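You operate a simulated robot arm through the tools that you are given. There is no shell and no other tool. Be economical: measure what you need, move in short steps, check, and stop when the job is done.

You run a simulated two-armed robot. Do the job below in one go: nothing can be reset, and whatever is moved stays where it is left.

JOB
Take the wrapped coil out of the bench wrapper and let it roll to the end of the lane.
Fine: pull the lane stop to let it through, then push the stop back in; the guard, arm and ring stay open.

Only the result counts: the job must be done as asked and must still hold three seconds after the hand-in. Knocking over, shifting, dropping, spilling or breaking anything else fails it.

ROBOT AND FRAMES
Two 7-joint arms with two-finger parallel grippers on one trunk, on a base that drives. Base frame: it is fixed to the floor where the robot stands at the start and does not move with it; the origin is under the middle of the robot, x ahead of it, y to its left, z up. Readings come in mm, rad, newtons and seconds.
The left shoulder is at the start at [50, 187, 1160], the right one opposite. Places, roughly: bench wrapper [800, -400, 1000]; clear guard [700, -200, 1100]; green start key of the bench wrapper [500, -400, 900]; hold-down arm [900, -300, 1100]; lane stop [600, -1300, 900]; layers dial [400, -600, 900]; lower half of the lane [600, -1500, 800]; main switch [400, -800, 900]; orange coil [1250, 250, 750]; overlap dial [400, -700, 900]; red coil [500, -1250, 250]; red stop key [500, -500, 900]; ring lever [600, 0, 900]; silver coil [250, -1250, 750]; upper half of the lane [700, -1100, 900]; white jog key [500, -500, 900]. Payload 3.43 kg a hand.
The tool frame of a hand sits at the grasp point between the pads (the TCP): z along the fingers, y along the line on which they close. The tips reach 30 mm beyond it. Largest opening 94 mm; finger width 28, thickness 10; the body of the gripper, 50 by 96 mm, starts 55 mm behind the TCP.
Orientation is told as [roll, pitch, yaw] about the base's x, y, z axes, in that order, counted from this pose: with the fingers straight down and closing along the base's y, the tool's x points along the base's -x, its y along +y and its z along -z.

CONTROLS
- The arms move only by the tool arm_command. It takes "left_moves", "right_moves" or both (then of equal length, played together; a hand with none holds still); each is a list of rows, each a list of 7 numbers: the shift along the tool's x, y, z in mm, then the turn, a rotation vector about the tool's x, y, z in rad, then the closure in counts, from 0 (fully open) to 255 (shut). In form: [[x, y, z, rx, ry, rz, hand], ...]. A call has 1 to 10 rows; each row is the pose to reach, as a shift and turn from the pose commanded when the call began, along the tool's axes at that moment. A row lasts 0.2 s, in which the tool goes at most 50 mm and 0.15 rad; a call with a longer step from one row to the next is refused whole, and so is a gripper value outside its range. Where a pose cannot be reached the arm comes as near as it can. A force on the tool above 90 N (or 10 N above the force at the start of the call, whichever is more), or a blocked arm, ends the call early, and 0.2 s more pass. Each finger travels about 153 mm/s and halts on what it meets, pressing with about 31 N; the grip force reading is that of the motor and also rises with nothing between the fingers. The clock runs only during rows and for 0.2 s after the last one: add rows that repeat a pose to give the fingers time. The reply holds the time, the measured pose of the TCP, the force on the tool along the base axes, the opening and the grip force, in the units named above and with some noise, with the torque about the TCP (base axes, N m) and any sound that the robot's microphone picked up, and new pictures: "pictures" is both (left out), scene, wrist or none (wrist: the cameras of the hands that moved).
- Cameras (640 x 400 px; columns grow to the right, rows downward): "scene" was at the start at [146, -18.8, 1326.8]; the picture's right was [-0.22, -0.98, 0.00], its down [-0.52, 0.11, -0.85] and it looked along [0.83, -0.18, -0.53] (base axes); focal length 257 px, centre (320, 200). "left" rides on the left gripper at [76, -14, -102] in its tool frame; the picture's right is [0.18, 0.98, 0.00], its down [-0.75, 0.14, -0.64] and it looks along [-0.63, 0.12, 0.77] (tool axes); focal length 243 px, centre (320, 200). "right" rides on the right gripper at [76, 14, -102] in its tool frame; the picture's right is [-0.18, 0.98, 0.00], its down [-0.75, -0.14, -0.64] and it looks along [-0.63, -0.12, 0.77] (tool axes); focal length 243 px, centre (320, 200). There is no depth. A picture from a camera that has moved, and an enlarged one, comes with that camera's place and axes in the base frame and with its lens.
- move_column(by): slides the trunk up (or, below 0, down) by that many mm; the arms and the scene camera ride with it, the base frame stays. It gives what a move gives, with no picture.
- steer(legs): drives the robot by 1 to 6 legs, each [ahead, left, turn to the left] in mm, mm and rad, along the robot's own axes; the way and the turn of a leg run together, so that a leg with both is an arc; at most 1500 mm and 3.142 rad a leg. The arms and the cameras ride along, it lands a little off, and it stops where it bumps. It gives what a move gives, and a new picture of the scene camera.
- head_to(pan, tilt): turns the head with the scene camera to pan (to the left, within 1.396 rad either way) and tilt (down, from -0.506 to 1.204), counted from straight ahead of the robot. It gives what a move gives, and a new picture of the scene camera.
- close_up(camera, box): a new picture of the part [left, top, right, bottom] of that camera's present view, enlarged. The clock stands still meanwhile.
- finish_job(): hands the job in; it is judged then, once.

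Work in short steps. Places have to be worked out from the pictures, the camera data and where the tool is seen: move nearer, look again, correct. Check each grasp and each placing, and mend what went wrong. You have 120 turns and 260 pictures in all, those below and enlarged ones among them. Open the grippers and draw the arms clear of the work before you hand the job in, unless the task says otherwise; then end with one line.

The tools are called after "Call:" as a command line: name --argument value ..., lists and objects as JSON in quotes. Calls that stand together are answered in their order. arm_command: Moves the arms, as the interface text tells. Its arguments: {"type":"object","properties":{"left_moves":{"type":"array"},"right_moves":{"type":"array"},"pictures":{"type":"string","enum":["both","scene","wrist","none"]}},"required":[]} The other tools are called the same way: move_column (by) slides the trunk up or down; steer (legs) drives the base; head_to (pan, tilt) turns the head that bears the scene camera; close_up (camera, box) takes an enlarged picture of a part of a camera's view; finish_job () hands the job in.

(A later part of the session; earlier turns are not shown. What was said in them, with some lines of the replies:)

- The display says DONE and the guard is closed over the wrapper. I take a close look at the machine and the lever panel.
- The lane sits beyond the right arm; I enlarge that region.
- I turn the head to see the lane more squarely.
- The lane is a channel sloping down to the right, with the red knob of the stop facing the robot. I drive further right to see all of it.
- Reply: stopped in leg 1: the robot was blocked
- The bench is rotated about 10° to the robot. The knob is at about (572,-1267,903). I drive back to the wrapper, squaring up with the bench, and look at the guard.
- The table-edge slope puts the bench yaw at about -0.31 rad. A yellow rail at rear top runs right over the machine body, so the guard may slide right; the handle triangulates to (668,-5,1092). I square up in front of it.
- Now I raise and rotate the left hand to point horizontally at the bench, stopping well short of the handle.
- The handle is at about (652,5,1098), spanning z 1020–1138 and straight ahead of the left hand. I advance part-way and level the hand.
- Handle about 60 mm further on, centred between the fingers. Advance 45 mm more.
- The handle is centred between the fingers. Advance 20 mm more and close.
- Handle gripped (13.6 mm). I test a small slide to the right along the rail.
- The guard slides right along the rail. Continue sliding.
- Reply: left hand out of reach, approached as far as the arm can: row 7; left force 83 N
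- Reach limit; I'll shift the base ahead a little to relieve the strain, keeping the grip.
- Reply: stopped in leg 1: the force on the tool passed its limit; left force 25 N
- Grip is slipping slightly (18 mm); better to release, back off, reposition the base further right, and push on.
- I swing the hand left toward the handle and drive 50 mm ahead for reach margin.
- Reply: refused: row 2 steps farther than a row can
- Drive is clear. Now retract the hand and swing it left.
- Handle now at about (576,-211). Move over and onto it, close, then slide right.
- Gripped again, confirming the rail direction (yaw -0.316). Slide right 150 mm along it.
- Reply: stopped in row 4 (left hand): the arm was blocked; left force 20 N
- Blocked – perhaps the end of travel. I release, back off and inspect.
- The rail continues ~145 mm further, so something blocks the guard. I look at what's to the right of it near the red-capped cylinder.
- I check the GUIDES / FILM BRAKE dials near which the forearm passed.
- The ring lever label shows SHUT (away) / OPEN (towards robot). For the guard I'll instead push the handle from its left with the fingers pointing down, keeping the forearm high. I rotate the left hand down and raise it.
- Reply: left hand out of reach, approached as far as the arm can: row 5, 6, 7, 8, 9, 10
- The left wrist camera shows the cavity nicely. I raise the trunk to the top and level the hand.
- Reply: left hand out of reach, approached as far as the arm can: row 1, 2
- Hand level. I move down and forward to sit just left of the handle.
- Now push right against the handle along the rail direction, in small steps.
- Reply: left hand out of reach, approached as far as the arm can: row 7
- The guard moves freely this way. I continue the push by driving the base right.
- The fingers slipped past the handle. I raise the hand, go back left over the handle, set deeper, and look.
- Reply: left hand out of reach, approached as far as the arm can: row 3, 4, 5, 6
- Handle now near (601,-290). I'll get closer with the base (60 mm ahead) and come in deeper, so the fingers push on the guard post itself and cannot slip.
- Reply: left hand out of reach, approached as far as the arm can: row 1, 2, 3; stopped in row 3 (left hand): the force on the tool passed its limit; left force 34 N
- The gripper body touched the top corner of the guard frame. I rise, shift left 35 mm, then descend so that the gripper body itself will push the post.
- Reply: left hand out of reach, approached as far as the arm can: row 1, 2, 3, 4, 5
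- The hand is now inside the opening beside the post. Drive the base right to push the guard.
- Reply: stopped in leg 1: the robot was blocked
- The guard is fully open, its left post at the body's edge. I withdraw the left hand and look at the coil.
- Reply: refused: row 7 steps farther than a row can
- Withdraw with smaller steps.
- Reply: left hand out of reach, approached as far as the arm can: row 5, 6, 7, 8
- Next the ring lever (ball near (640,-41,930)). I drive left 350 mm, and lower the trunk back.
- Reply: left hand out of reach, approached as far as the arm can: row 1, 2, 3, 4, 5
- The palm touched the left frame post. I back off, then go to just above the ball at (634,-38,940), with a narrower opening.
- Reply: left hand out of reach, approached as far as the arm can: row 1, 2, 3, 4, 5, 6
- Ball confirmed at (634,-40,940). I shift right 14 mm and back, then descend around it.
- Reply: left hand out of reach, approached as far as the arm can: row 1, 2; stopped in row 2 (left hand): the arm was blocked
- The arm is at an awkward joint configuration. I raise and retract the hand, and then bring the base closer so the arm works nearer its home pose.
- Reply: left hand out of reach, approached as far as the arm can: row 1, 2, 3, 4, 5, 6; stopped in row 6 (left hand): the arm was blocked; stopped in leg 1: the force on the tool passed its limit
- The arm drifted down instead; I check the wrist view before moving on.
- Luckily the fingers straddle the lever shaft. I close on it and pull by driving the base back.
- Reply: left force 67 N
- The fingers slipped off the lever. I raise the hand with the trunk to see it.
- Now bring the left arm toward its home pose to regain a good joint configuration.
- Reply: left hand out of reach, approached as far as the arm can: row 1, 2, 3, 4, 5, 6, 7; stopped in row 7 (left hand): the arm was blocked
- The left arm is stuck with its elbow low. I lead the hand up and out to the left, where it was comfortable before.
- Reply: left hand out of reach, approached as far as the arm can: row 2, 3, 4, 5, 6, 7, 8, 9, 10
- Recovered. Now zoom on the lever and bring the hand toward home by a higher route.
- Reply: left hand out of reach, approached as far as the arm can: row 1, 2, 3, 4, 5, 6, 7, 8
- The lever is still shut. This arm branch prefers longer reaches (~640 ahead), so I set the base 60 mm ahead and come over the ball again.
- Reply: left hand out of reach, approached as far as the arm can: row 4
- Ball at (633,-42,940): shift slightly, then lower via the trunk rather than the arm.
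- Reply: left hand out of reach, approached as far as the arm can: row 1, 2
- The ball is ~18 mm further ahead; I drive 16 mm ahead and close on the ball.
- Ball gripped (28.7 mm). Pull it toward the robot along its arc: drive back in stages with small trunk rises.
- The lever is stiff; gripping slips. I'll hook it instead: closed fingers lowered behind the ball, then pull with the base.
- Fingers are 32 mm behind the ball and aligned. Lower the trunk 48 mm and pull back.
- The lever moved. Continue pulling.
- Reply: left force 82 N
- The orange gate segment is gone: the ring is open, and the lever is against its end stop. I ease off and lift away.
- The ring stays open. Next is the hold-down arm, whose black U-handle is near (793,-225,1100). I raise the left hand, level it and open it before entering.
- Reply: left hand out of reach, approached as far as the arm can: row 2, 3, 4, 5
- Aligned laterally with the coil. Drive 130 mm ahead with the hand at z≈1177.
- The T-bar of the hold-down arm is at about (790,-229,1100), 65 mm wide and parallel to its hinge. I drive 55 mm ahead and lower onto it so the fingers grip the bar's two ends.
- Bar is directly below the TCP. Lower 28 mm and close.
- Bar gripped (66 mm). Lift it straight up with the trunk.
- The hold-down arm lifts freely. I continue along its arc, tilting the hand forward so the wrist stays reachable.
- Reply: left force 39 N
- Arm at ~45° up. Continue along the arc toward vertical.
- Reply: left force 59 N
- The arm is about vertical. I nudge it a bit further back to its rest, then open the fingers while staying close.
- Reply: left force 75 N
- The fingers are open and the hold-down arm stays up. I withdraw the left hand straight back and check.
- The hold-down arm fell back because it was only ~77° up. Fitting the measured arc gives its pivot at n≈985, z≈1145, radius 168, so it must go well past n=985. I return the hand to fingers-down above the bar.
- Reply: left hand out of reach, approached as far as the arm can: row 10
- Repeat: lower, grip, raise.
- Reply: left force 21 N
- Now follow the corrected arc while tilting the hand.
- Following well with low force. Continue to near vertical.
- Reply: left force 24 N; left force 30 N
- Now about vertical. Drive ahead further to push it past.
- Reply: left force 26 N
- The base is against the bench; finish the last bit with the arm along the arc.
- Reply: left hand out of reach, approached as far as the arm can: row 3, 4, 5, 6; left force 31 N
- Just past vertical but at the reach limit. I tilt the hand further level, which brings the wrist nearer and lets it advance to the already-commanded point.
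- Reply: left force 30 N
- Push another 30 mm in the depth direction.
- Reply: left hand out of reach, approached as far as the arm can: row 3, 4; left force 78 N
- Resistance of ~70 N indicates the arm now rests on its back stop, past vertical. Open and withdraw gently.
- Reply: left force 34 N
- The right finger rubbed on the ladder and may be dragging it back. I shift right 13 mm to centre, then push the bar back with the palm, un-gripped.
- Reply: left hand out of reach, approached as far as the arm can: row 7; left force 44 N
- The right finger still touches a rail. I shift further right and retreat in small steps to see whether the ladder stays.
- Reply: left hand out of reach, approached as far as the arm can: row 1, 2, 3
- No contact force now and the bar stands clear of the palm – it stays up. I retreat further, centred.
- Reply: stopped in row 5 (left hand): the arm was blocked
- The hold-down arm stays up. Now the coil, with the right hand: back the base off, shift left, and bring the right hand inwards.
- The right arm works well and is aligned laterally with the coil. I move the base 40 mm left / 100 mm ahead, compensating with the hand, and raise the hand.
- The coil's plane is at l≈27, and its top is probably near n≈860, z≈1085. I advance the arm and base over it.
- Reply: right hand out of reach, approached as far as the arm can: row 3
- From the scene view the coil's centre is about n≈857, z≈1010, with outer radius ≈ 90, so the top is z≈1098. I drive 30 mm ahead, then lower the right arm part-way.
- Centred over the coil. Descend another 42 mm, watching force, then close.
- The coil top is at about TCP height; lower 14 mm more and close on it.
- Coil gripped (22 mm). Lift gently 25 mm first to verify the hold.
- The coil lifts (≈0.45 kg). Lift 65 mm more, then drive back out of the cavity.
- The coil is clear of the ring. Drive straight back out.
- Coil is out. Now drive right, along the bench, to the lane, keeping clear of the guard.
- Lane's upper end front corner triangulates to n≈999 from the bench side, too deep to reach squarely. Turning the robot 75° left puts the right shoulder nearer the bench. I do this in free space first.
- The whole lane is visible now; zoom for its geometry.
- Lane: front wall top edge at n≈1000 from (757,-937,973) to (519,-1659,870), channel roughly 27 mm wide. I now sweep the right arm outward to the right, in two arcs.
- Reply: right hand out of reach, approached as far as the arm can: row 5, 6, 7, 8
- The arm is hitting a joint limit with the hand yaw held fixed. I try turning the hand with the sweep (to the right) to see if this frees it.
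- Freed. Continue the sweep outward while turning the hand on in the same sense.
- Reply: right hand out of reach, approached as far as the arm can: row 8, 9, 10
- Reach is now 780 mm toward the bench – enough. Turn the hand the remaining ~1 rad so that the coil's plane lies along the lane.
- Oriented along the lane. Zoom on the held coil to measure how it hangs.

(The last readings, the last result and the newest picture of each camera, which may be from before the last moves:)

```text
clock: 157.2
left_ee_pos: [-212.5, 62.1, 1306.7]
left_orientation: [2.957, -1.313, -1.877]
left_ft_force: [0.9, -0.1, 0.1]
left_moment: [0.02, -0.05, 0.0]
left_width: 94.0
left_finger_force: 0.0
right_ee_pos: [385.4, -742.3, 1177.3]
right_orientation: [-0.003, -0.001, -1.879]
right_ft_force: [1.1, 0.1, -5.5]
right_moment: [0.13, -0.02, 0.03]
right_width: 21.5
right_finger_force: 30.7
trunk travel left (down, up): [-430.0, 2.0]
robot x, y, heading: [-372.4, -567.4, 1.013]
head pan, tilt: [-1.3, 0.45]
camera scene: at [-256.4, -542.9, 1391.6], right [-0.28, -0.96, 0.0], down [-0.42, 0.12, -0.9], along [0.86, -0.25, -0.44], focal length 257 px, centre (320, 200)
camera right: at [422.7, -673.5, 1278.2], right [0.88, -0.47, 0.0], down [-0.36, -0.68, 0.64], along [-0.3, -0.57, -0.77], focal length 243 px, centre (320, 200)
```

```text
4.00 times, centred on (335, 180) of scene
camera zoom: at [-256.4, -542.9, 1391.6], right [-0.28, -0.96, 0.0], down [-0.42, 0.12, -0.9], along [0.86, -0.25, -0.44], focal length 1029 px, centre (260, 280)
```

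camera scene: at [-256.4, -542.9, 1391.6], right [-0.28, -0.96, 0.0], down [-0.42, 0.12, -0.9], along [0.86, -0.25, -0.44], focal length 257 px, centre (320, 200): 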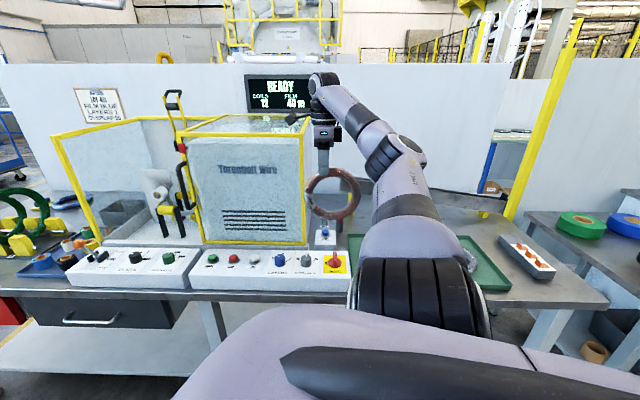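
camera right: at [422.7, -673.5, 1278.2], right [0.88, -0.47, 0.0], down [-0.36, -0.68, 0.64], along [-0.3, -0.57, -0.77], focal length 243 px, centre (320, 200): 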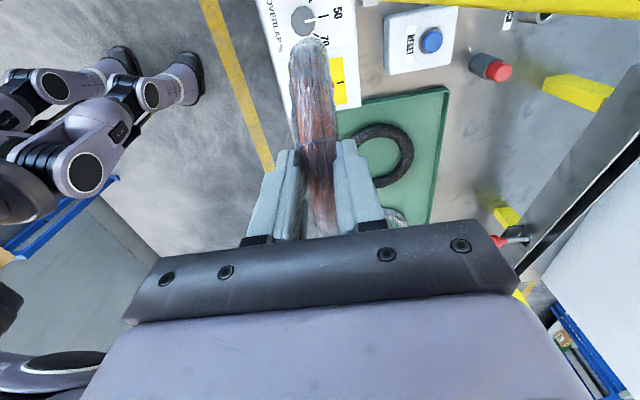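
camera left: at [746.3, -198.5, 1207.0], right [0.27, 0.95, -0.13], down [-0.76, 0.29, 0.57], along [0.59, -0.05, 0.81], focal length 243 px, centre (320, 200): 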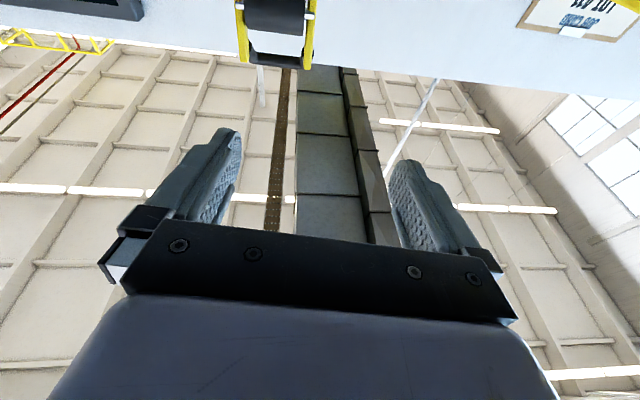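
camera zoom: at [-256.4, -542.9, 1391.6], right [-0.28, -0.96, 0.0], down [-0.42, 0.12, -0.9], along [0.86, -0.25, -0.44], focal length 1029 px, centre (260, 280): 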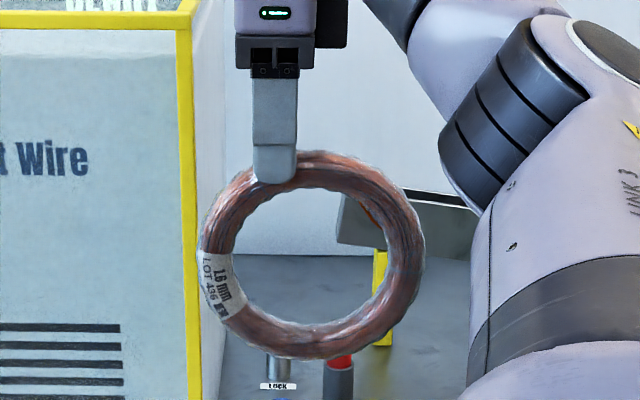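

Coil D≈155 mm; its bottom is ~171 mm below the TCP and its centre 24 mm toward the lane's low end. Drive along the bench, then toward the lane.

Call:
steer --legs '[[-229, -59, 0], [78, -300, 0]]'

Call:
close_up --camera "right" --box '[0, 0, 640, 400]'

```text
clock: 160.6
left_ee_pos: [12.4, -256.4, 1307.0]
left_orientation: [2.955, -1.315, -1.876]
left_ft_force: [0.6, -0.1, -0.3]
left_moment: [-0.01, -0.02, 0.03]
left_width: 93.9
left_finger_force: 0.0
right_ee_pos: [610.0, -1060.1, 1175.7]
right_orientation: [-0.001, -0.002, -1.875]
right_ft_force: [0.1, 0.2, -5.6]
right_moment: [0.14, -0.05, -0.03]
right_width: 21.6
right_finger_force: 31.1
trunk travel left (down, up): [-430.0, 2.0]
robot x, y, heading: [-149.4, -883.6, 1.013]
head pan, tilt: [-1.3, 0.45]
camera scene: at [-32.1, -860.4, 1391.5], right [-0.28, -0.96, 0.0], down [-0.42, 0.12, -0.9], along [0.86, -0.25, -0.44], focal length 257 px, centre (320, 200)
```

scene: 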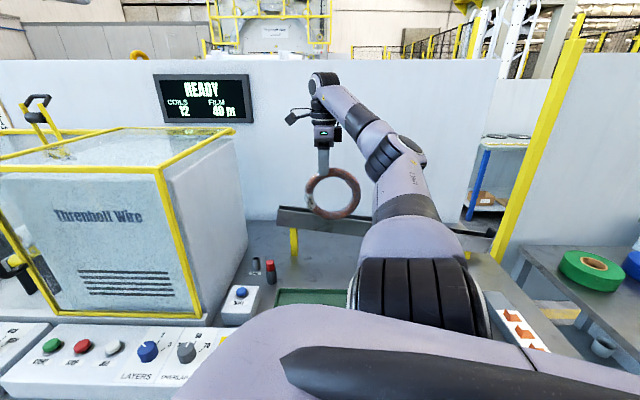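

```text
1.00 times, centred on (320, 200) of right
camera zoom: at [646.5, -991.6, 1277.7], right [0.88, -0.47, 0.0], down [-0.36, -0.68, 0.64], along [-0.3, -0.57, -0.77], focal length 243 px, centre (320, 200)
```

zoom: 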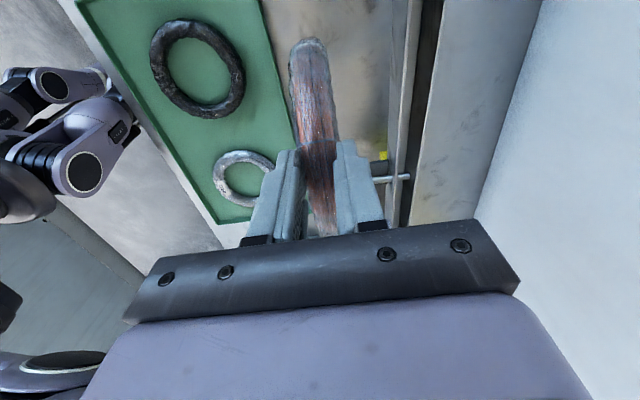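

Hand is 110–130 mm short of the lane. Drive in a further 95 mm and re-measure.

Call:
steer --legs '[[24, -92, 0]]'

Call:
close_up --camera "right" --box '[160, 0, 560, 250]'

Call:
close_up --camera "scene" --box '[240, 120, 500, 280]'

```text
clock: 161.8
left_ee_pos: [102.0, -282.2, 1306.0]
left_orientation: [2.953, -1.314, -1.875]
left_ft_force: [0.3, -0.1, 0.8]
left_moment: [0.0, 0.03, 0.03]
left_width: 93.8
left_finger_force: 0.0
right_ee_pos: [699.8, -1088.6, 1176.5]
right_orientation: [-0.002, -0.002, -1.875]
right_ft_force: [0.0, -0.3, -5.7]
right_moment: [0.11, -0.01, -0.01]
right_width: 21.6
right_finger_force: 31.0
trunk travel left (down, up): [-430.0, 2.0]
robot x, y, heading: [-58.8, -911.4, 1.015]
head pan, tilt: [-1.3, 0.45]
camera scene: at [58.6, -888.7, 1391.5], right [-0.28, -0.96, 0.0], down [-0.42, 0.12, -0.9], along [0.86, -0.25, -0.44], focal length 257 px, centre (320, 200)
```

scene: 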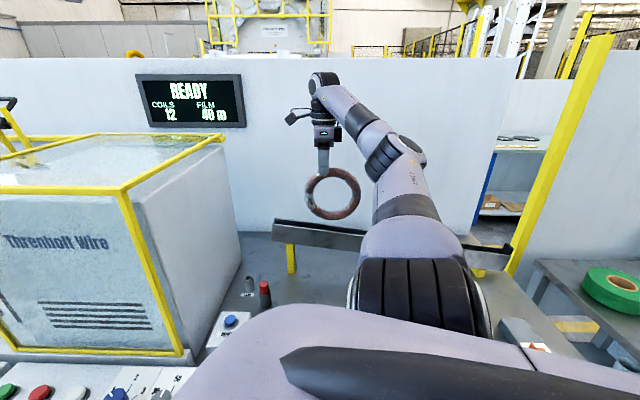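

```text
1.60 times, centred on (360, 125) of right
camera zoom: at [737.2, -1019.9, 1277.5], right [0.88, -0.47, 0.0], down [-0.36, -0.68, 0.64], along [-0.3, -0.57, -0.77], focal length 388 px, centre (256, 320)
```

zoom: 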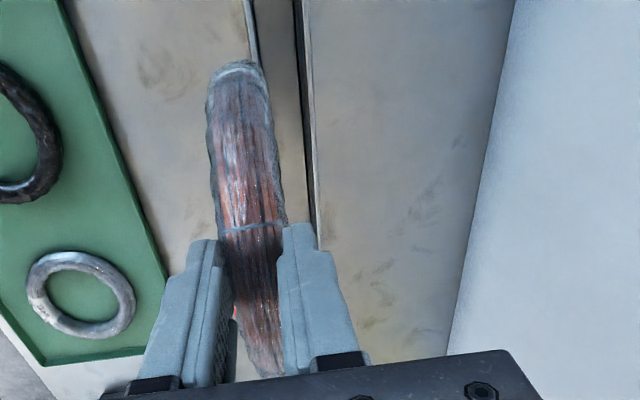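

```text
2.46 times, centred on (370, 200) of scene
camera zoom: at [58.6, -888.7, 1391.5], right [-0.28, -0.96, 0.0], down [-0.42, 0.12, -0.9], along [0.86, -0.25, -0.44], focal length 633 px, centre (197, 200)
```

zoom: 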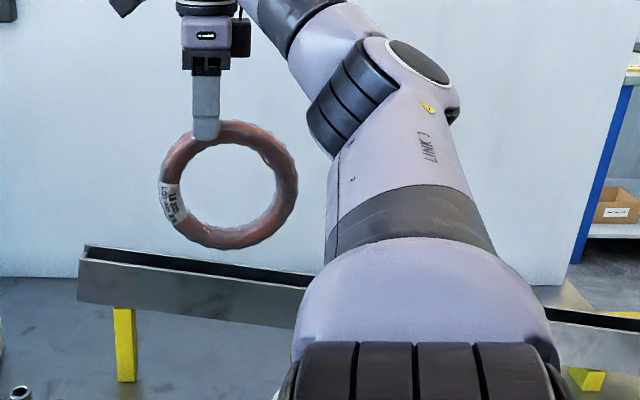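

Channel inner faces at n≈1011 and ≈1039 (centre ≈1025); the coil plane is at n≈998. Drive in 25 mm more, then fine-tune.

Call:
steer --legs '[[6, -25, 0]]'

Call:
arm_command --right_moves '[[0, 0, 12, 0, 0, 0, 255], [0, 0, 25, 0, 0, 0, 255], [0, 0, 25, 0, 0, 0, 255]]' --pictures "none"

Call:
close_up --camera "right" --box '[160, 0, 560, 250]'

Call:
close_up --camera "scene" --box '[240, 120, 400, 280]'

```text
clock: 162.6
left_ee_pos: [128.0, -290.5, 1307.2]
left_orientation: [2.95, -1.315, -1.874]
left_ft_force: [-0.2, -1.3, 0.4]
left_moment: [0.03, -0.04, 0.03]
left_width: 93.7
left_finger_force: 0.1
right_ee_pos: [724.2, -1097.8, 1175.6]
right_orientation: [-0.003, -0.001, -1.874]
right_ft_force: [0.2, -0.1, -5.8]
right_moment: [0.13, -0.02, -0.02]
right_width: 21.5
right_finger_force: 30.8
trunk travel left (down, up): [-430.0, 2.0]
robot x, y, heading: [-38.1, -922.6, 1.01]
head pan, tilt: [-1.3, 0.45]
camera scene: at [83.1, -896.8, 1391.5], right [-0.28, -0.96, 0.0], down [-0.42, 0.12, -0.9], along [0.86, -0.25, -0.44], focal length 257 px, centre (320, 200)
```

scene: 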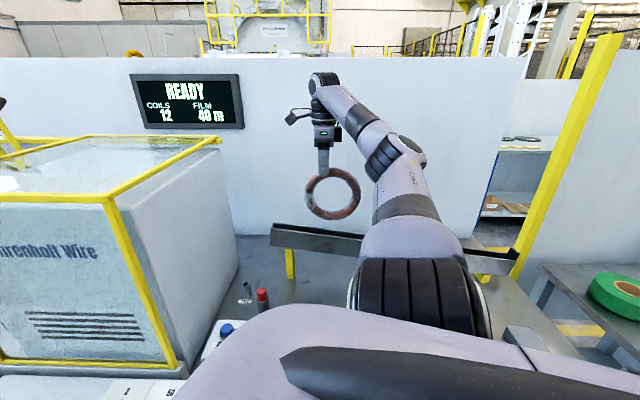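

```text
clock: 163.4
left_ee_pos: [126.4, -290.9, 1306.4]
left_orientation: [2.957, -1.314, -1.879]
left_ft_force: [0.2, 0.5, 1.1]
left_moment: [-0.01, 0.01, -0.01]
left_width: 93.9
left_finger_force: 0.0
right_ee_pos: [724.4, -1097.3, 1150.4]
right_orientation: [-0.002, -0.002, -1.874]
right_ft_force: [-0.4, -0.1, -5.6]
right_moment: [0.14, -0.04, 0.04]
right_width: 21.4
right_finger_force: 31.5
trunk travel left (down, up): [-430.0, 2.0]
robot x, y, heading: [-38.6, -920.8, 1.012]
head pan, tilt: [-1.3, 0.45]
```

```text
1.60 times, centred on (360, 125) of right
camera zoom: at [760.8, -1027.6, 1252.8], right [0.88, -0.47, 0.0], down [-0.36, -0.68, 0.64], along [-0.3, -0.57, -0.77], focal length 388 px, centre (256, 320)
```

zoom: 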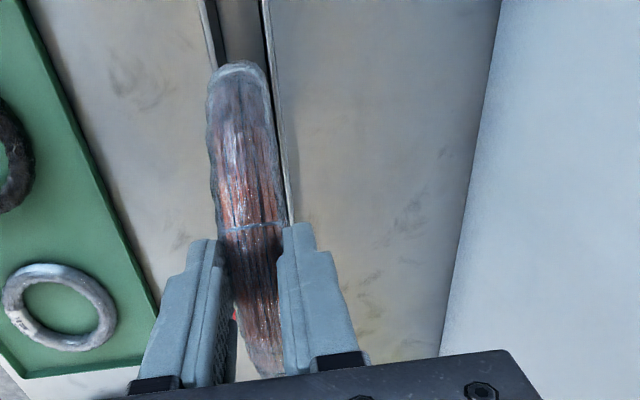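

```text
2.50 times, centred on (320, 200) of scene
camera zoom: at [81.9, -896.5, 1391.6], right [-0.28, -0.96, 0.0], down [-0.42, 0.12, -0.9], along [0.86, -0.25, -0.44], focal length 643 px, centre (320, 200)
```

zoom: 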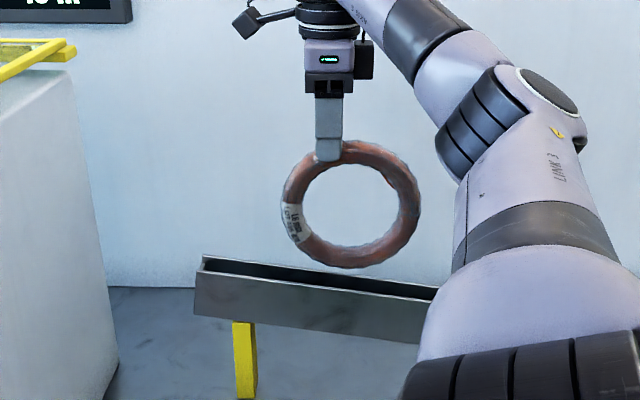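

Coil plane (n≈1024) is centred on the channel (1010–1040). Descend 55 mm and check.

Call:
arm_command --right_moves '[[0, 1, 12, 0, 0, 0, 255], [0, 1, 24, 0, 0, 0, 255], [0, 1, 36, 0, 0, 0, 255], [0, 1, 46, 0, 0, 0, 255], [0, 1, 56, 0, 0, 0, 255]]' --pictures "none"

Call:
close_up --camera "right" --box '[160, 0, 560, 250]'

Call:
close_up --camera "scene" --box '[240, 120, 400, 280]'

```text
clock: 164.6
left_ee_pos: [127.3, -291.1, 1304.8]
left_orientation: [2.955, -1.315, -1.876]
left_ft_force: [0.4, -0.4, 0.3]
left_moment: [-0.01, -0.02, -0.02]
left_width: 94.0
left_finger_force: 0.1
right_ee_pos: [725.3, -1096.4, 1095.5]
right_orientation: [-0.002, -0.001, -1.875]
right_ft_force: [0.2, 0.2, -6.0]
right_moment: [0.12, -0.04, 0.01]
right_width: 21.6
right_finger_force: 30.8
trunk travel left (down, up): [-430.0, 2.0]
robot x, y, heading: [-38.4, -920.3, 1.012]
head pan, tilt: [-1.3, 0.45]
```

```text
1.60 times, centred on (360, 125) of right
camera zoom: at [761.7, -1027.7, 1197.2], right [0.88, -0.47, 0.0], down [-0.36, -0.68, 0.64], along [-0.3, -0.57, -0.77], focal length 388 px, centre (256, 320)
```

zoom: 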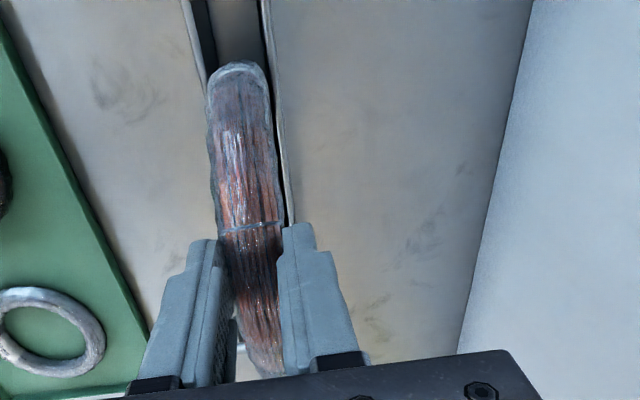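

```text
2.50 times, centred on (320, 200) of scene
camera zoom: at [82.1, -896.6, 1391.6], right [-0.28, -0.96, 0.0], down [-0.42, 0.12, -0.9], along [0.86, -0.25, -0.44], focal length 643 px, centre (320, 200)
```

zoom: 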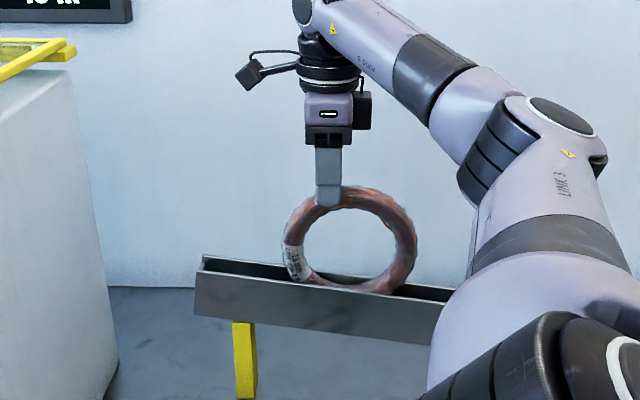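

The coil is entering the channel without contact. Descend further in small steps until it touches down.

Call:
arm_command --right_moves '[[0, 0, 8, 0, 0, 0, 255], [0, 0, 16, 0, 0, 0, 255], [0, 0, 24, 0, 0, 0, 255]]' --pictures "none"

Call:
close_up --camera "scene" --box '[240, 120, 400, 280]'

```text
clock: 165.4
left_ee_pos: [126.6, -292.1, 1306.9]
left_orientation: [2.954, -1.314, -1.878]
left_ft_force: [0.3, -0.2, -0.5]
left_moment: [-0.02, 0.03, 0.02]
left_width: 94.0
left_finger_force: 0.1
right_ee_pos: [725.3, -1096.9, 1070.7]
right_orientation: [-0.002, -0.001, -1.874]
right_ft_force: [-0.1, 0.4, -5.5]
right_moment: [0.13, -0.02, 0.04]
right_width: 21.7
right_finger_force: 31.1
trunk travel left (down, up): [-430.0, 2.0]
robot x, y, heading: [-36.7, -921.0, 1.011]
head pan, tilt: [-1.3, 0.45]
```

```text
2.50 times, centred on (320, 200) of scene
camera zoom: at [82.1, -896.6, 1391.6], right [-0.28, -0.96, 0.0], down [-0.42, 0.12, -0.9], along [0.86, -0.25, -0.44], focal length 643 px, centre (320, 200)
```

zoom: 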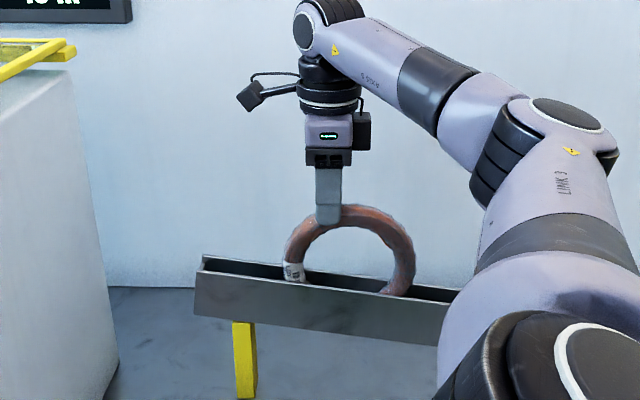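

Still hanging free. Continue down in 5 mm steps.

Call:
arm_command --right_moves '[[0, 0, 4, 0, 0, 0, 255], [0, 0, 8, 0, 0, 0, 255], [0, 0, 12, 0, 0, 0, 255], [0, 0, 12, 0, 0, 0, 255]]' --pictures "none"

```text
clock: 166.4
left_ee_pos: [121.9, -291.4, 1305.4]
left_orientation: [2.969, -1.312, -1.888]
left_ft_force: [0.6, 0.4, 0.4]
left_moment: [0.0, 0.01, -0.02]
left_width: 93.9
left_finger_force: 0.1
right_ee_pos: [722.7, -1094.2, 1063.3]
right_orientation: [0.003, 0.005, -1.872]
right_ft_force: [2.5, 2.4, 20.6]
right_moment: [0.21, -0.32, 0.02]
right_width: 21.6
right_finger_force: 31.1
trunk travel left (down, up): [-430.0, 2.0]
robot x, y, heading: [-33.1, -919.1, 1.015]
head pan, tilt: [-1.3, 0.45]
```

Touched down (20 N). Relieve and open the fingers.

Call:
arm_command --right_moves '[[0, 0, -9, 0, 0, 0, 255], [0, 0, -9, 0, 0, 0, 200], [0, 0, -9, 0, 0, 0, 140], [0, 0, -9, 0, 0, 0, 60], [0, 0, -9, 0, 0, 0, 0], [0, 0, -9, 0, 0, 0, 0]]' --pictures "none"

Call:
close_up --camera "scene" --box '[240, 120, 440, 280]'

Call:
close_up --camera "right" --box '[160, 0, 560, 250]'

```text
clock: 167.8
left_ee_pos: [125.6, -291.9, 1307.3]
left_orientation: [2.957, -1.313, -1.878]
left_ft_force: [-0.2, 0.5, -0.1]
left_moment: [0.03, -0.02, -0.02]
left_width: 93.9
left_finger_force: 0.1
right_ee_pos: [723.7, -1097.3, 1069.9]
right_orientation: [0.0, -0.003, -1.875]
right_ft_force: [0.9, -0.7, -0.1]
right_moment: [0.01, 0.0, -0.01]
right_width: 93.9
right_finger_force: 0.0
trunk travel left (down, up): [-430.0, 2.0]
robot x, y, heading: [-41.5, -921.6, 1.014]
head pan, tilt: [-1.3, 0.45]
```

```text
2.50 times, centred on (340, 200) of scene
camera zoom: at [81.2, -896.4, 1391.7], right [-0.28, -0.96, 0.0], down [-0.42, 0.12, -0.9], along [0.86, -0.25, -0.44], focal length 643 px, centre (270, 200)
```

zoom: 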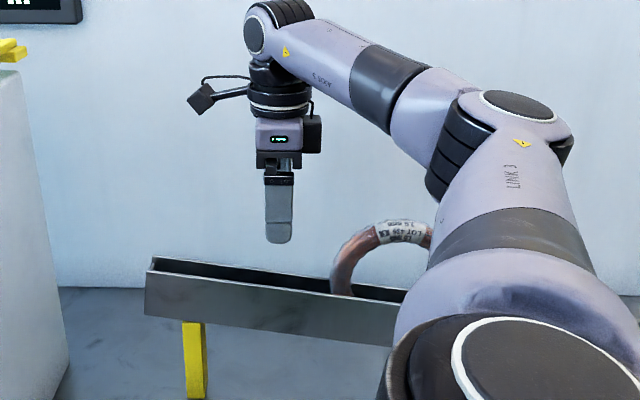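

```text
1.60 times, centred on (360, 125) of right
camera zoom: at [760.8, -1028.2, 1170.4], right [0.88, -0.47, 0.0], down [-0.36, -0.68, 0.64], along [-0.3, -0.57, -0.77], focal length 388 px, centre (256, 320)
```

zoom: 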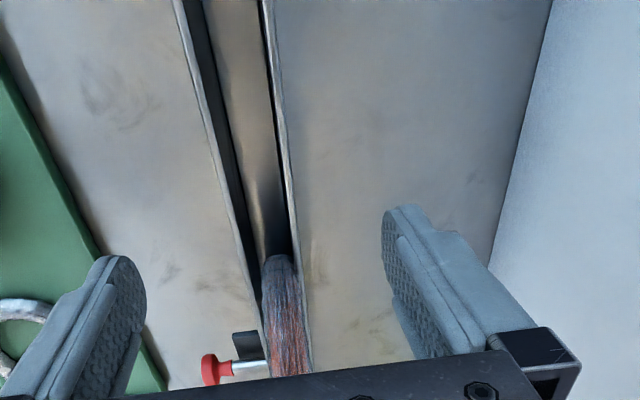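

The coil rolled to the stop and waits there. Next the knob (≈ n 940, l −1028, z 903). I raise the hand, and turn it back 90° so that it closes along the lane direction.

Call:
arm_command --right_moves '[[0, 0, -25, 0, 0, 0, 0], [0, -20, -50, 0, 0, 0, 0], [0, -40, -75, 0, 0, -0.14, 0], [0, -60, -85, 0, 0, -0.28, 0], [0, -80, -85, 0, 0, -0.42, 0], [0, -90, -85, 0, 0, -0.56, 0], [0, -90, -85, 0, 0, -0.7, 0], [0, -90, -85, 0, 0, -0.84, 0], [0, -90, -85, 0, 0, -0.98, 0], [0, -90, -85, 0, 0, -1.12, 0]]' --pictures "none"

Call:
steer --legs '[[-120, -31, 0]]'

Call:
arm_command --right_moves '[[0, 0, 10, 0, 0, -0.14, 0], [0, 0, 10, 0, 0, -0.28, 0], [0, 0, 10, 0, 0, -0.42, 60]]' --pictures "both"

```text
clock: 170.0
left_ee_pos: [125.3, -290.2, 1306.3]
left_orientation: [2.958, -1.315, -1.88]
left_ft_force: [-0.3, 0.3, -0.2]
left_moment: [0.02, -0.02, -0.01]
left_width: 93.9
left_finger_force: 0.0
right_ee_pos: [638.2, -1068.6, 1155.3]
right_orientation: [-0.001, 0.002, -0.751]
right_ft_force: [0.9, 0.3, -0.2]
right_moment: [0.0, 0.01, -0.01]
right_width: 93.7
right_finger_force: 0.0
trunk travel left (down, up): [-430.0, 2.0]
robot x, y, heading: [-38.2, -920.5, 1.011]
head pan, tilt: [-1.3, 0.45]
```

```text
clock: 171.2
left_ee_pos: [89.0, -410.4, 1307.8]
left_orientation: [2.959, -1.313, -1.881]
left_ft_force: [0.3, -0.6, 0.5]
left_moment: [-0.01, 0.01, 0.01]
left_width: 93.8
left_finger_force: 0.0
right_ee_pos: [600.4, -1187.8, 1153.6]
right_orientation: [-0.001, -0.001, -0.753]
right_ft_force: [-0.3, -0.4, -0.4]
right_moment: [0.04, -0.02, -0.01]
right_width: 94.0
right_finger_force: 0.1
trunk travel left (down, up): [-430.0, 2.0]
robot x, y, heading: [-73.5, -1039.2, 1.016]
head pan, tilt: [-1.3, 0.45]
camera scene: at [44.4, -1015.1, 1391.8], right [-0.28, -0.96, 0.0], down [-0.42, 0.12, -0.9], along [0.86, -0.25, -0.44], focal length 257 px, centre (320, 200)
```

scene: 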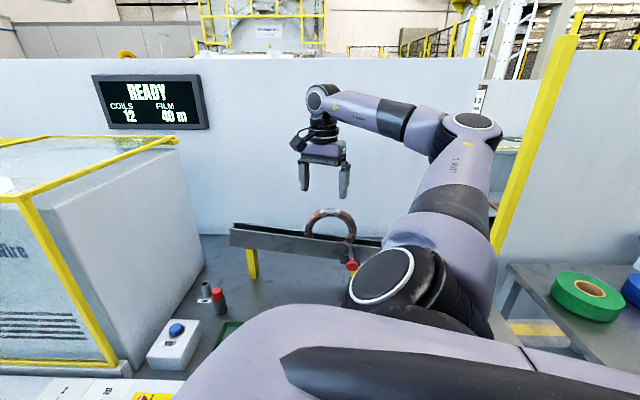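

```text
clock: 172.1
left_ee_pos: [88.6, -408.5, 1306.9]
left_orientation: [2.958, -1.314, -1.881]
left_ft_force: [-0.1, -0.3, -0.1]
left_moment: [0.04, 0.03, -0.02]
left_width: 94.1
left_finger_force: 0.1
right_ee_pos: [601.9, -1186.7, 1144.5]
right_orientation: [-0.002, 0.0, -0.331]
right_ft_force: [1.3, 0.4, 0.9]
right_moment: [0.0, -0.01, 0.01]
right_width: 72.0
right_finger_force: 0.0
trunk travel left (down, up): [-430.0, 2.0]
robot x, y, heading: [-76.6, -1037.9, 1.02]
head pan, tilt: [-1.3, 0.45]
camera scene: at [44.7, -1014.2, 1391.7], right [-0.28, -0.96, 0.0], down [-0.42, 0.12, -0.9], along [0.86, -0.25, -0.44], focal length 257 px, centre (320, 200)
camera right: at [534.9, -1148.5, 1245.8], right [0.49, 0.87, 0.0], down [0.67, -0.38, 0.64], along [0.56, -0.32, -0.77], focal length 243 px, centre (320, 200)
```

scene: 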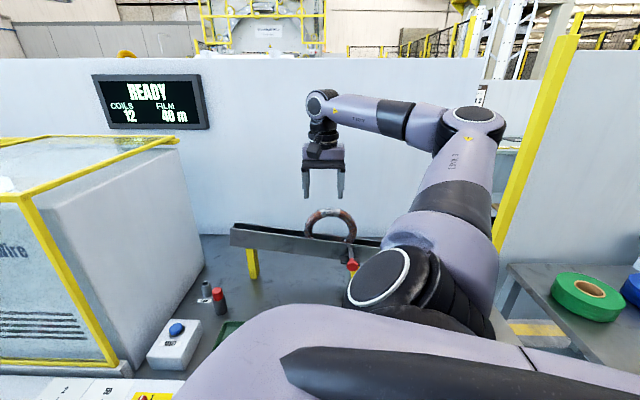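
right: 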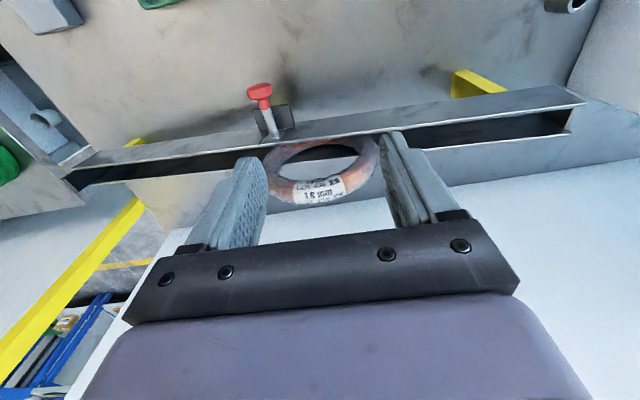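

Knob confirmed at (580,-1268,903). Move above it and descend part-way.

Call:
arm_command --right_moves '[[0, -40, 20, 0, 0, 0, 60], [0, -80, 40, 0, 0, 0, 60], [0, -85, 80, 0, 0, 0, 60], [0, -85, 120, 0, 0, 0, 60], [0, -85, 160, 0, 0, 0, 60], [0, -85, 185, 0, 0, 0, 60]]' --pictures "wrist"

Call:
close_up --camera "scene" --box '[260, 160, 420, 300]'

```text
clock: 173.4
left_ee_pos: [89.8, -408.6, 1306.2]
left_orientation: [2.957, -1.314, -1.879]
left_ft_force: [0.2, -0.3, 0.6]
left_moment: [-0.01, 0.03, 0.02]
left_width: 94.2
left_finger_force: 0.1
right_ee_pos: [574.5, -1266.0, 959.3]
right_orientation: [0.001, 0.0, -0.332]
right_ft_force: [0.7, 0.1, 0.9]
right_moment: [0.0, -0.01, -0.03]
right_width: 71.9
right_finger_force: 0.1
trunk travel left (down, up): [-430.0, 2.0]
robot x, y, heading: [-76.3, -1039.1, 1.014]
head pan, tilt: [-1.3, 0.45]
camera right: at [507.2, -1229.0, 1060.5], right [0.5, 0.87, 0.0], down [0.67, -0.38, 0.64], along [0.56, -0.32, -0.77], focal length 243 px, centre (320, 200)
```

right: 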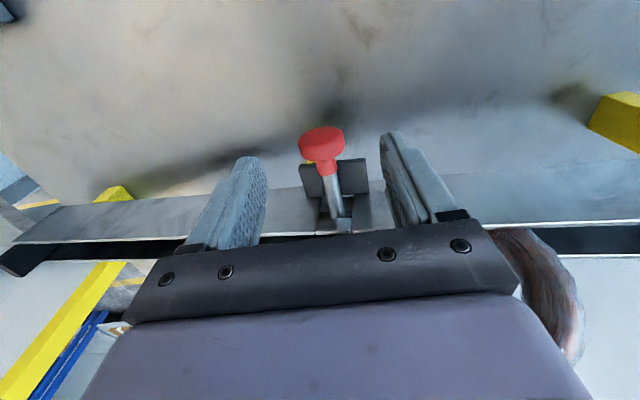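

```text
2.86 times, centred on (340, 230) of scene
camera zoom: at [44.9, -1014.1, 1391.7], right [-0.28, -0.96, 0.0], down [-0.42, 0.12, -0.9], along [0.86, -0.25, -0.44], focal length 735 px, centre (263, 114)
```

zoom: 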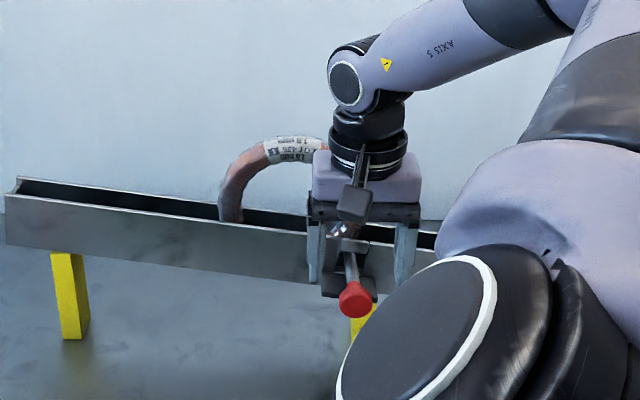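

The knob is straight below, centred. Descend 55 mm and close on it.

Call:
arm_command --right_moves '[[0, 0, 20, 0, 0, 0, 60], [0, 0, 40, 0, 0, 0, 60], [0, 0, 55, 0, 0, 0, 60], [0, 0, 55, 0, 0, 0, 200], [0, 0, 55, 0, 0, 0, 255], [0, 0, 55, 0, 0, 0, 255]]' --pictures "wrist"

Call:
close_up --camera "scene" --box '[260, 160, 420, 300]'

```text
clock: 174.8
left_ee_pos: [89.5, -410.2, 1305.4]
left_orientation: [2.958, -1.312, -1.88]
left_ft_force: [0.4, -0.5, -0.1]
left_moment: [-0.05, 0.03, -0.01]
left_width: 94.0
left_finger_force: 0.1
right_ee_pos: [574.3, -1267.1, 904.7]
right_orientation: [0.0, 0.0, -0.334]
right_ft_force: [1.1, 0.3, -2.4]
right_moment: [-0.03, -0.46, 0.11]
right_width: 33.0
right_finger_force: 44.9
trunk travel left (down, up): [-430.0, 2.0]
robot x, y, heading: [-74.3, -1040.4, 1.013]
head pan, tilt: [-1.3, 0.45]
camera right: at [507.5, -1229.0, 1005.8], right [0.5, 0.87, 0.0], down [0.67, -0.38, 0.64], along [0.56, -0.32, -0.77], focal length 243 px, centre (320, 200)
```

right: 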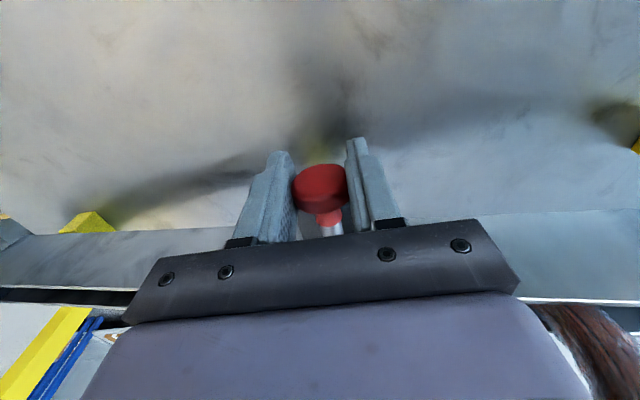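

```text
2.86 times, centred on (340, 230) of scene
camera zoom: at [44.9, -1014.1, 1391.6], right [-0.28, -0.96, 0.0], down [-0.42, 0.12, -0.9], along [0.86, -0.25, -0.44], focal length 735 px, centre (263, 114)
```

zoom: 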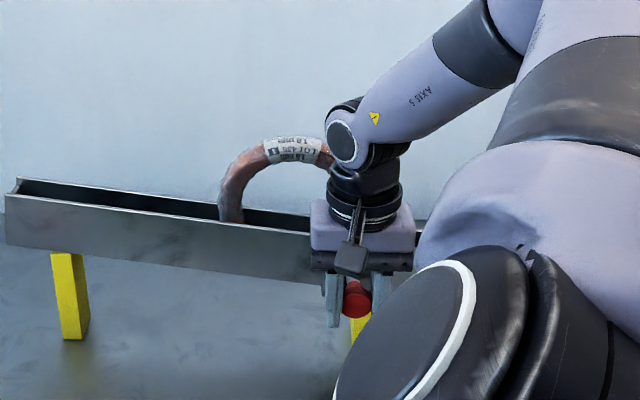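

Knob gripped (33 mm). Pull it toward the robot, in small steps.

Call:
arm_command --right_moves '[[8, 0, 0, 0, 0, 0, 255], [16, 0, 0, 0, 0, 0, 255], [24, 0, 0, 0, 0, 0, 255], [32, 0, 0, 0, 0, 0, 255], [40, 0, 0, 0, 0, 0, 255]]' --pictures "both"

Call:
close_up --camera "scene" --box '[220, 140, 540, 300]'

```text
clock: 176.1
left_ee_pos: [89.5, -409.0, 1307.1]
left_orientation: [2.956, -1.315, -1.878]
left_ft_force: [0.2, -0.3, 1.1]
left_moment: [-0.01, 0.04, -0.02]
left_width: 94.0
left_finger_force: 0.0
right_ee_pos: [536.2, -1254.8, 903.7]
right_orientation: [-0.002, 0.0, -0.337]
right_ft_force: [4.2, -2.2, 3.1]
right_moment: [0.1, 0.75, 0.2]
right_width: 33.0
right_finger_force: 44.7
trunk travel left (down, up): [-430.0, 2.0]
robot x, y, heading: [-76.9, -1037.2, 1.014]
head pan, tilt: [-1.3, 0.45]
camera scene: at [45.0, -1014.4, 1391.7], right [-0.28, -0.96, 0.0], down [-0.42, 0.12, -0.9], along [0.86, -0.25, -0.44], focal length 257 px, centre (320, 200)
camera right: at [469.6, -1216.4, 1005.8], right [0.5, 0.87, 0.0], down [0.67, -0.38, 0.64], along [0.56, -0.32, -0.77], focal length 243 px, centre (320, 200)
```

scene: 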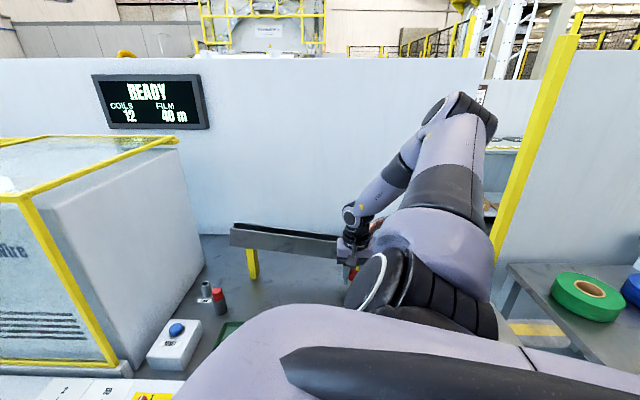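
right: 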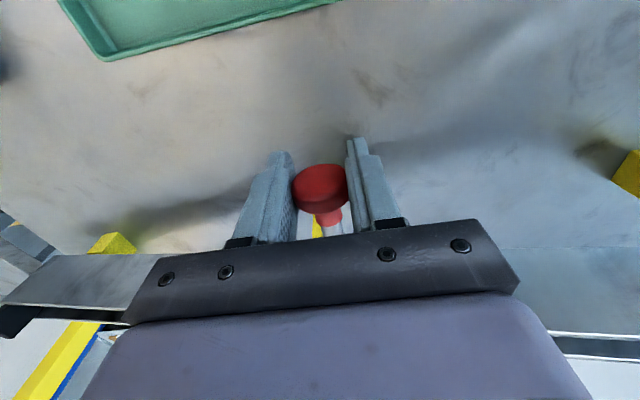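

```text
2.00 times, centred on (380, 220) of scene
camera zoom: at [45.0, -1014.4, 1391.7], right [-0.28, -0.96, 0.0], down [-0.42, 0.12, -0.9], along [0.86, -0.25, -0.44], focal length 515 px, centre (200, 160)
```

zoom: 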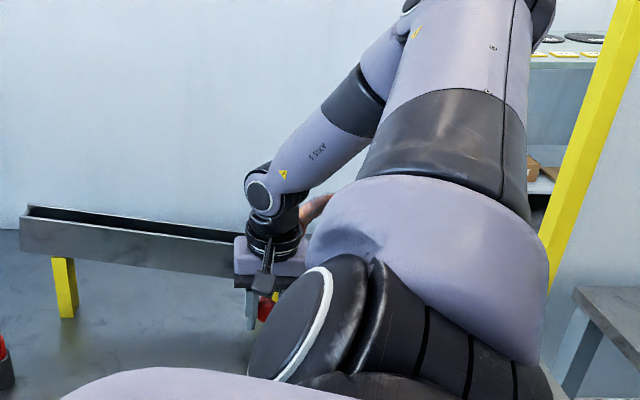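

The stop slid out and the coil has moved. Pull a bit more and wait for the coil to roll on.

Call:
arm_command --right_moves '[[8, 0, 0, 0, 0, 0, 255], [12, 0, 0, 0, 0, 0, 255], [12, 0, 0, 0, 0, 0, 255], [12, 0, 0, 0, 0, 0, 255], [12, 0, 0, 0, 0, 0, 255], [12, 0, 0, 0, 0, 0, 255], [12, 0, 0, 0, 0, 0, 255], [12, 0, 0, 0, 0, 0, 255]]' --pictures "both"

Call:
close_up --camera "scene" --box '[320, 140, 540, 300]'

```text
clock: 177.8
left_ee_pos: [94.7, -410.9, 1306.4]
left_orientation: [2.938, -1.314, -1.86]
left_ft_force: [0.1, 0.3, 0.1]
left_moment: [0.01, -0.02, -0.02]
left_width: 93.9
left_finger_force: 0.2
right_ee_pos: [535.8, -1254.8, 904.1]
right_orientation: [0.003, -0.019, -0.34]
right_ft_force: [46.1, -12.1, 2.2]
right_moment: [-0.07, 0.42, 0.56]
right_width: 33.0
right_finger_force: 45.1
trunk travel left (down, up): [-430.0, 2.0]
robot x, y, heading: [-75.1, -1039.9, 1.016]
head pan, tilt: [-1.3, 0.45]
camera scene: at [49.7, -1015.4, 1391.2], right [-0.28, -0.96, 0.0], down [-0.42, 0.12, -0.9], along [0.86, -0.25, -0.44], focal length 257 px, centre (320, 200)
camera right: at [466.7, -1215.7, 1004.4], right [0.5, 0.87, 0.01], down [0.65, -0.38, 0.66], along [0.57, -0.32, -0.76], focal length 243 px, centre (320, 200)
```

scene: 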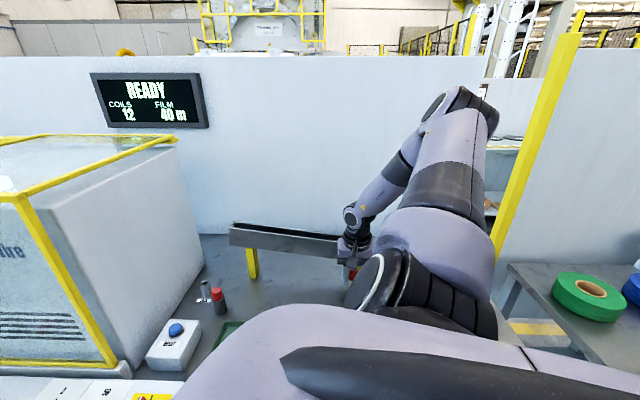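
right: 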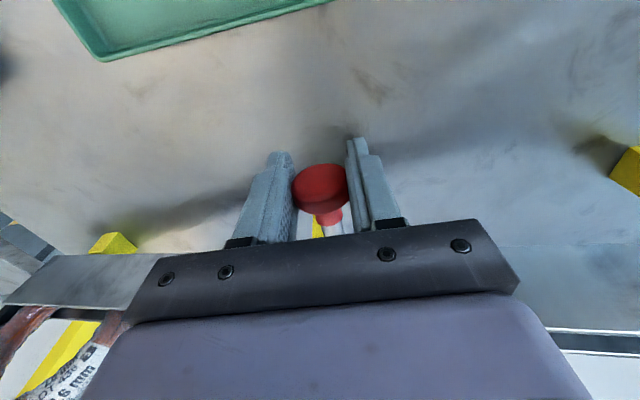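

```text
2.50 times, centred on (430, 220) of scene
camera zoom: at [49.7, -1015.4, 1391.2], right [-0.28, -0.96, 0.0], down [-0.42, 0.12, -0.9], along [0.86, -0.25, -0.44], focal length 643 px, centre (45, 150)
```

zoom: 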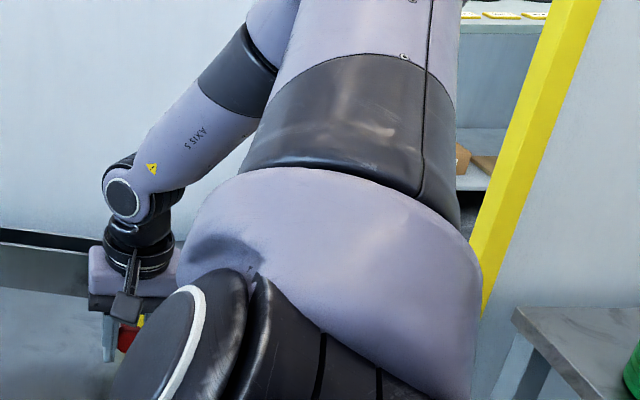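

The coil (visible lower left) has rolled to the lane's end. Push the stop back in.

Call:
arm_command --right_moves '[[-12, 0, 0, 0, 0, 0, 255], [-22, 0, 0, 0, 0, 0, 255], [-32, 0, 0, 0, 0, 0, 255], [-42, 0, 0, 0, 0, 0, 255], [-52, 0, 0, 0, 0, 0, 255], [-55, 0, 0, 0, 0, 0, 255]]' --pictures "wrist"

```text
clock: 179.2
left_ee_pos: [87.3, -407.2, 1305.1]
left_orientation: [2.963, -1.314, -1.884]
left_ft_force: [0.6, -0.4, -0.6]
left_moment: [0.03, -0.02, -0.01]
left_width: 94.0
left_finger_force: 0.0
right_ee_pos: [575.3, -1267.4, 904.0]
right_orientation: [-0.002, 0.004, -0.333]
right_ft_force: [-6.0, 5.4, 5.3]
right_moment: [-0.02, 0.22, -0.02]
right_width: 33.0
right_finger_force: 44.5
trunk travel left (down, up): [-430.0, 2.0]
robot x, y, heading: [-76.2, -1041.2, 1.018]
head pan, tilt: [-1.3, 0.45]
camera right: at [508.4, -1229.2, 1006.0], right [0.5, 0.87, 0.0], down [0.67, -0.38, 0.64], along [0.56, -0.32, -0.77], focal length 243 px, centre (320, 200)
```

right: 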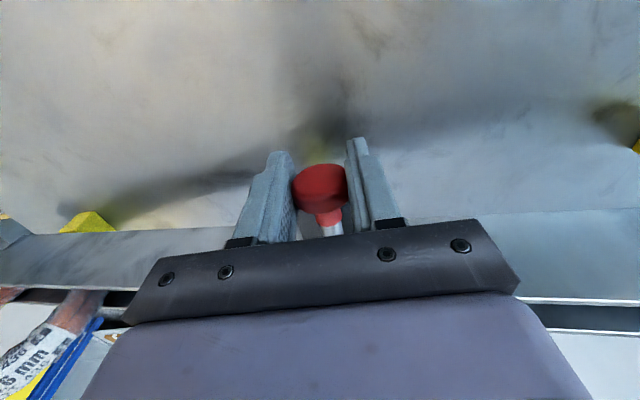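

The stop is back at its original position. Open, rise clear, and retract.

Call:
arm_command --right_moves '[[2, 0, 0, 0, 0, 0, 150], [2, 0, 0, 0, 0, 0, 0], [2, 0, 0, 0, 0, 0, 0], [2, 0, -30, 0, 0, 0, 0], [2, 0, -75, 0, 0, 0, 0], [2, 0, -120, 0, 0, 0, 0], [10, 0, -165, 0, 0, 0, 0], [30, 0, -205, 0, 0, 0, 0], [50, 0, -240, 0, 0, 0, 0]]' --pictures "wrist"

Call:
steer --legs '[[-80, 300, 0]]'

Call:
close_up --camera "scene" --box '[230, 130, 550, 290]'

```text
clock: 181.2
left_ee_pos: [87.3, -408.1, 1306.3]
left_orientation: [2.959, -1.314, -1.88]
left_ft_force: [0.4, -0.4, -0.5]
left_moment: [0.0, 0.01, -0.01]
left_width: 94.1
left_finger_force: 0.0
right_ee_pos: [528.1, -1252.7, 1147.2]
right_orientation: [-0.002, -0.001, -0.335]
right_ft_force: [0.2, -0.4, -0.2]
right_moment: [-0.01, -0.02, 0.02]
right_width: 94.2
right_finger_force: 0.0
trunk travel left (down, up): [-430.0, 2.0]
robot x, y, heading: [-75.3, -1039.9, 1.016]
head pan, tilt: [-1.3, 0.45]
camera right: at [462.3, -1214.1, 1247.7], right [0.5, 0.87, 0.0], down [0.67, -0.38, 0.64], along [0.56, -0.32, -0.77], focal length 243 px, centre (320, 200)
```

right: 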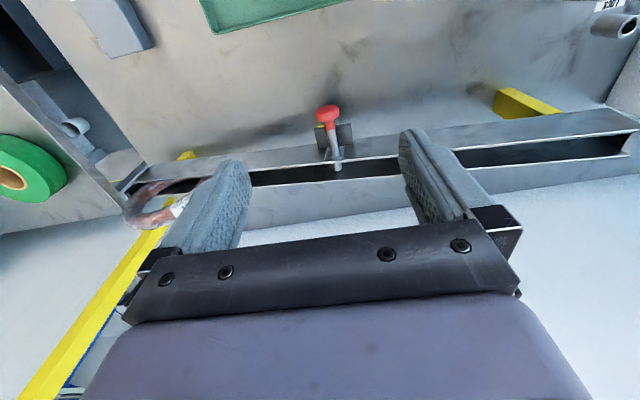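

```text
clock: 183.3
left_ee_pos: [-208.6, -316.7, 1306.3]
left_orientation: [2.961, -1.314, -1.884]
left_ft_force: [-1.0, 0.2, 0.4]
left_moment: [0.04, 0.01, -0.01]
left_width: 94.0
left_finger_force: 0.0
right_ee_pos: [231.4, -1161.0, 1145.7]
right_orientation: [-0.004, -0.001, -0.334]
right_ft_force: [0.0, -1.6, 0.1]
right_moment: [0.03, -0.04, 0.0]
right_width: 94.2
right_finger_force: 0.1
trunk travel left (down, up): [-430.0, 2.0]
robot x, y, heading: [-370.5, -946.2, 1.015]
head pan, tilt: [-1.3, 0.45]
camera scene: at [-253.1, -922.2, 1391.8], right [-0.28, -0.96, 0.0], down [-0.42, 0.12, -0.9], along [0.86, -0.25, -0.43], focal length 257 px, centre (320, 200)
```

scene: 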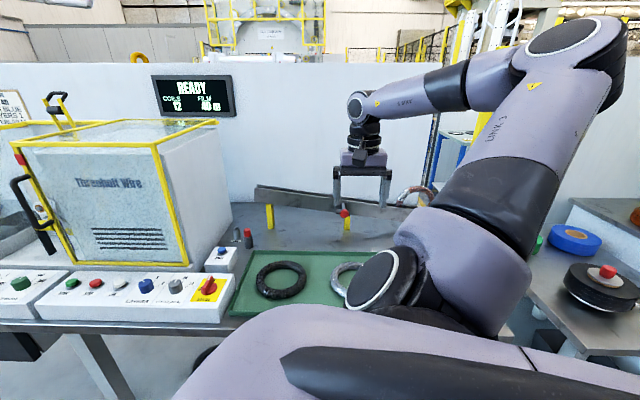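

```text
2.00 times, centred on (390, 210) of scene
camera zoom: at [-253.1, -922.2, 1391.8], right [-0.28, -0.96, 0.0], down [-0.42, 0.12, -0.9], along [0.86, -0.25, -0.43], focal length 515 px, centre (180, 180)
```

zoom: 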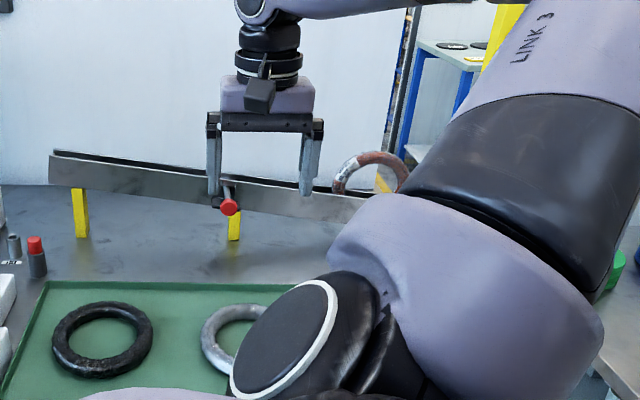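

The coil stands at the lower end of the lane and the stop is back in. The guard, hold-down arm and ring are open, and both hands are open and clear, so I hand in.

Call:
finish_job

```text
The job is handed in.
```

I took the wrapped coil out of the bench wrapper and it rolled to the end of the lane. The lane stop is pushed back in, and the guard, hold-down arm and ring are left open.
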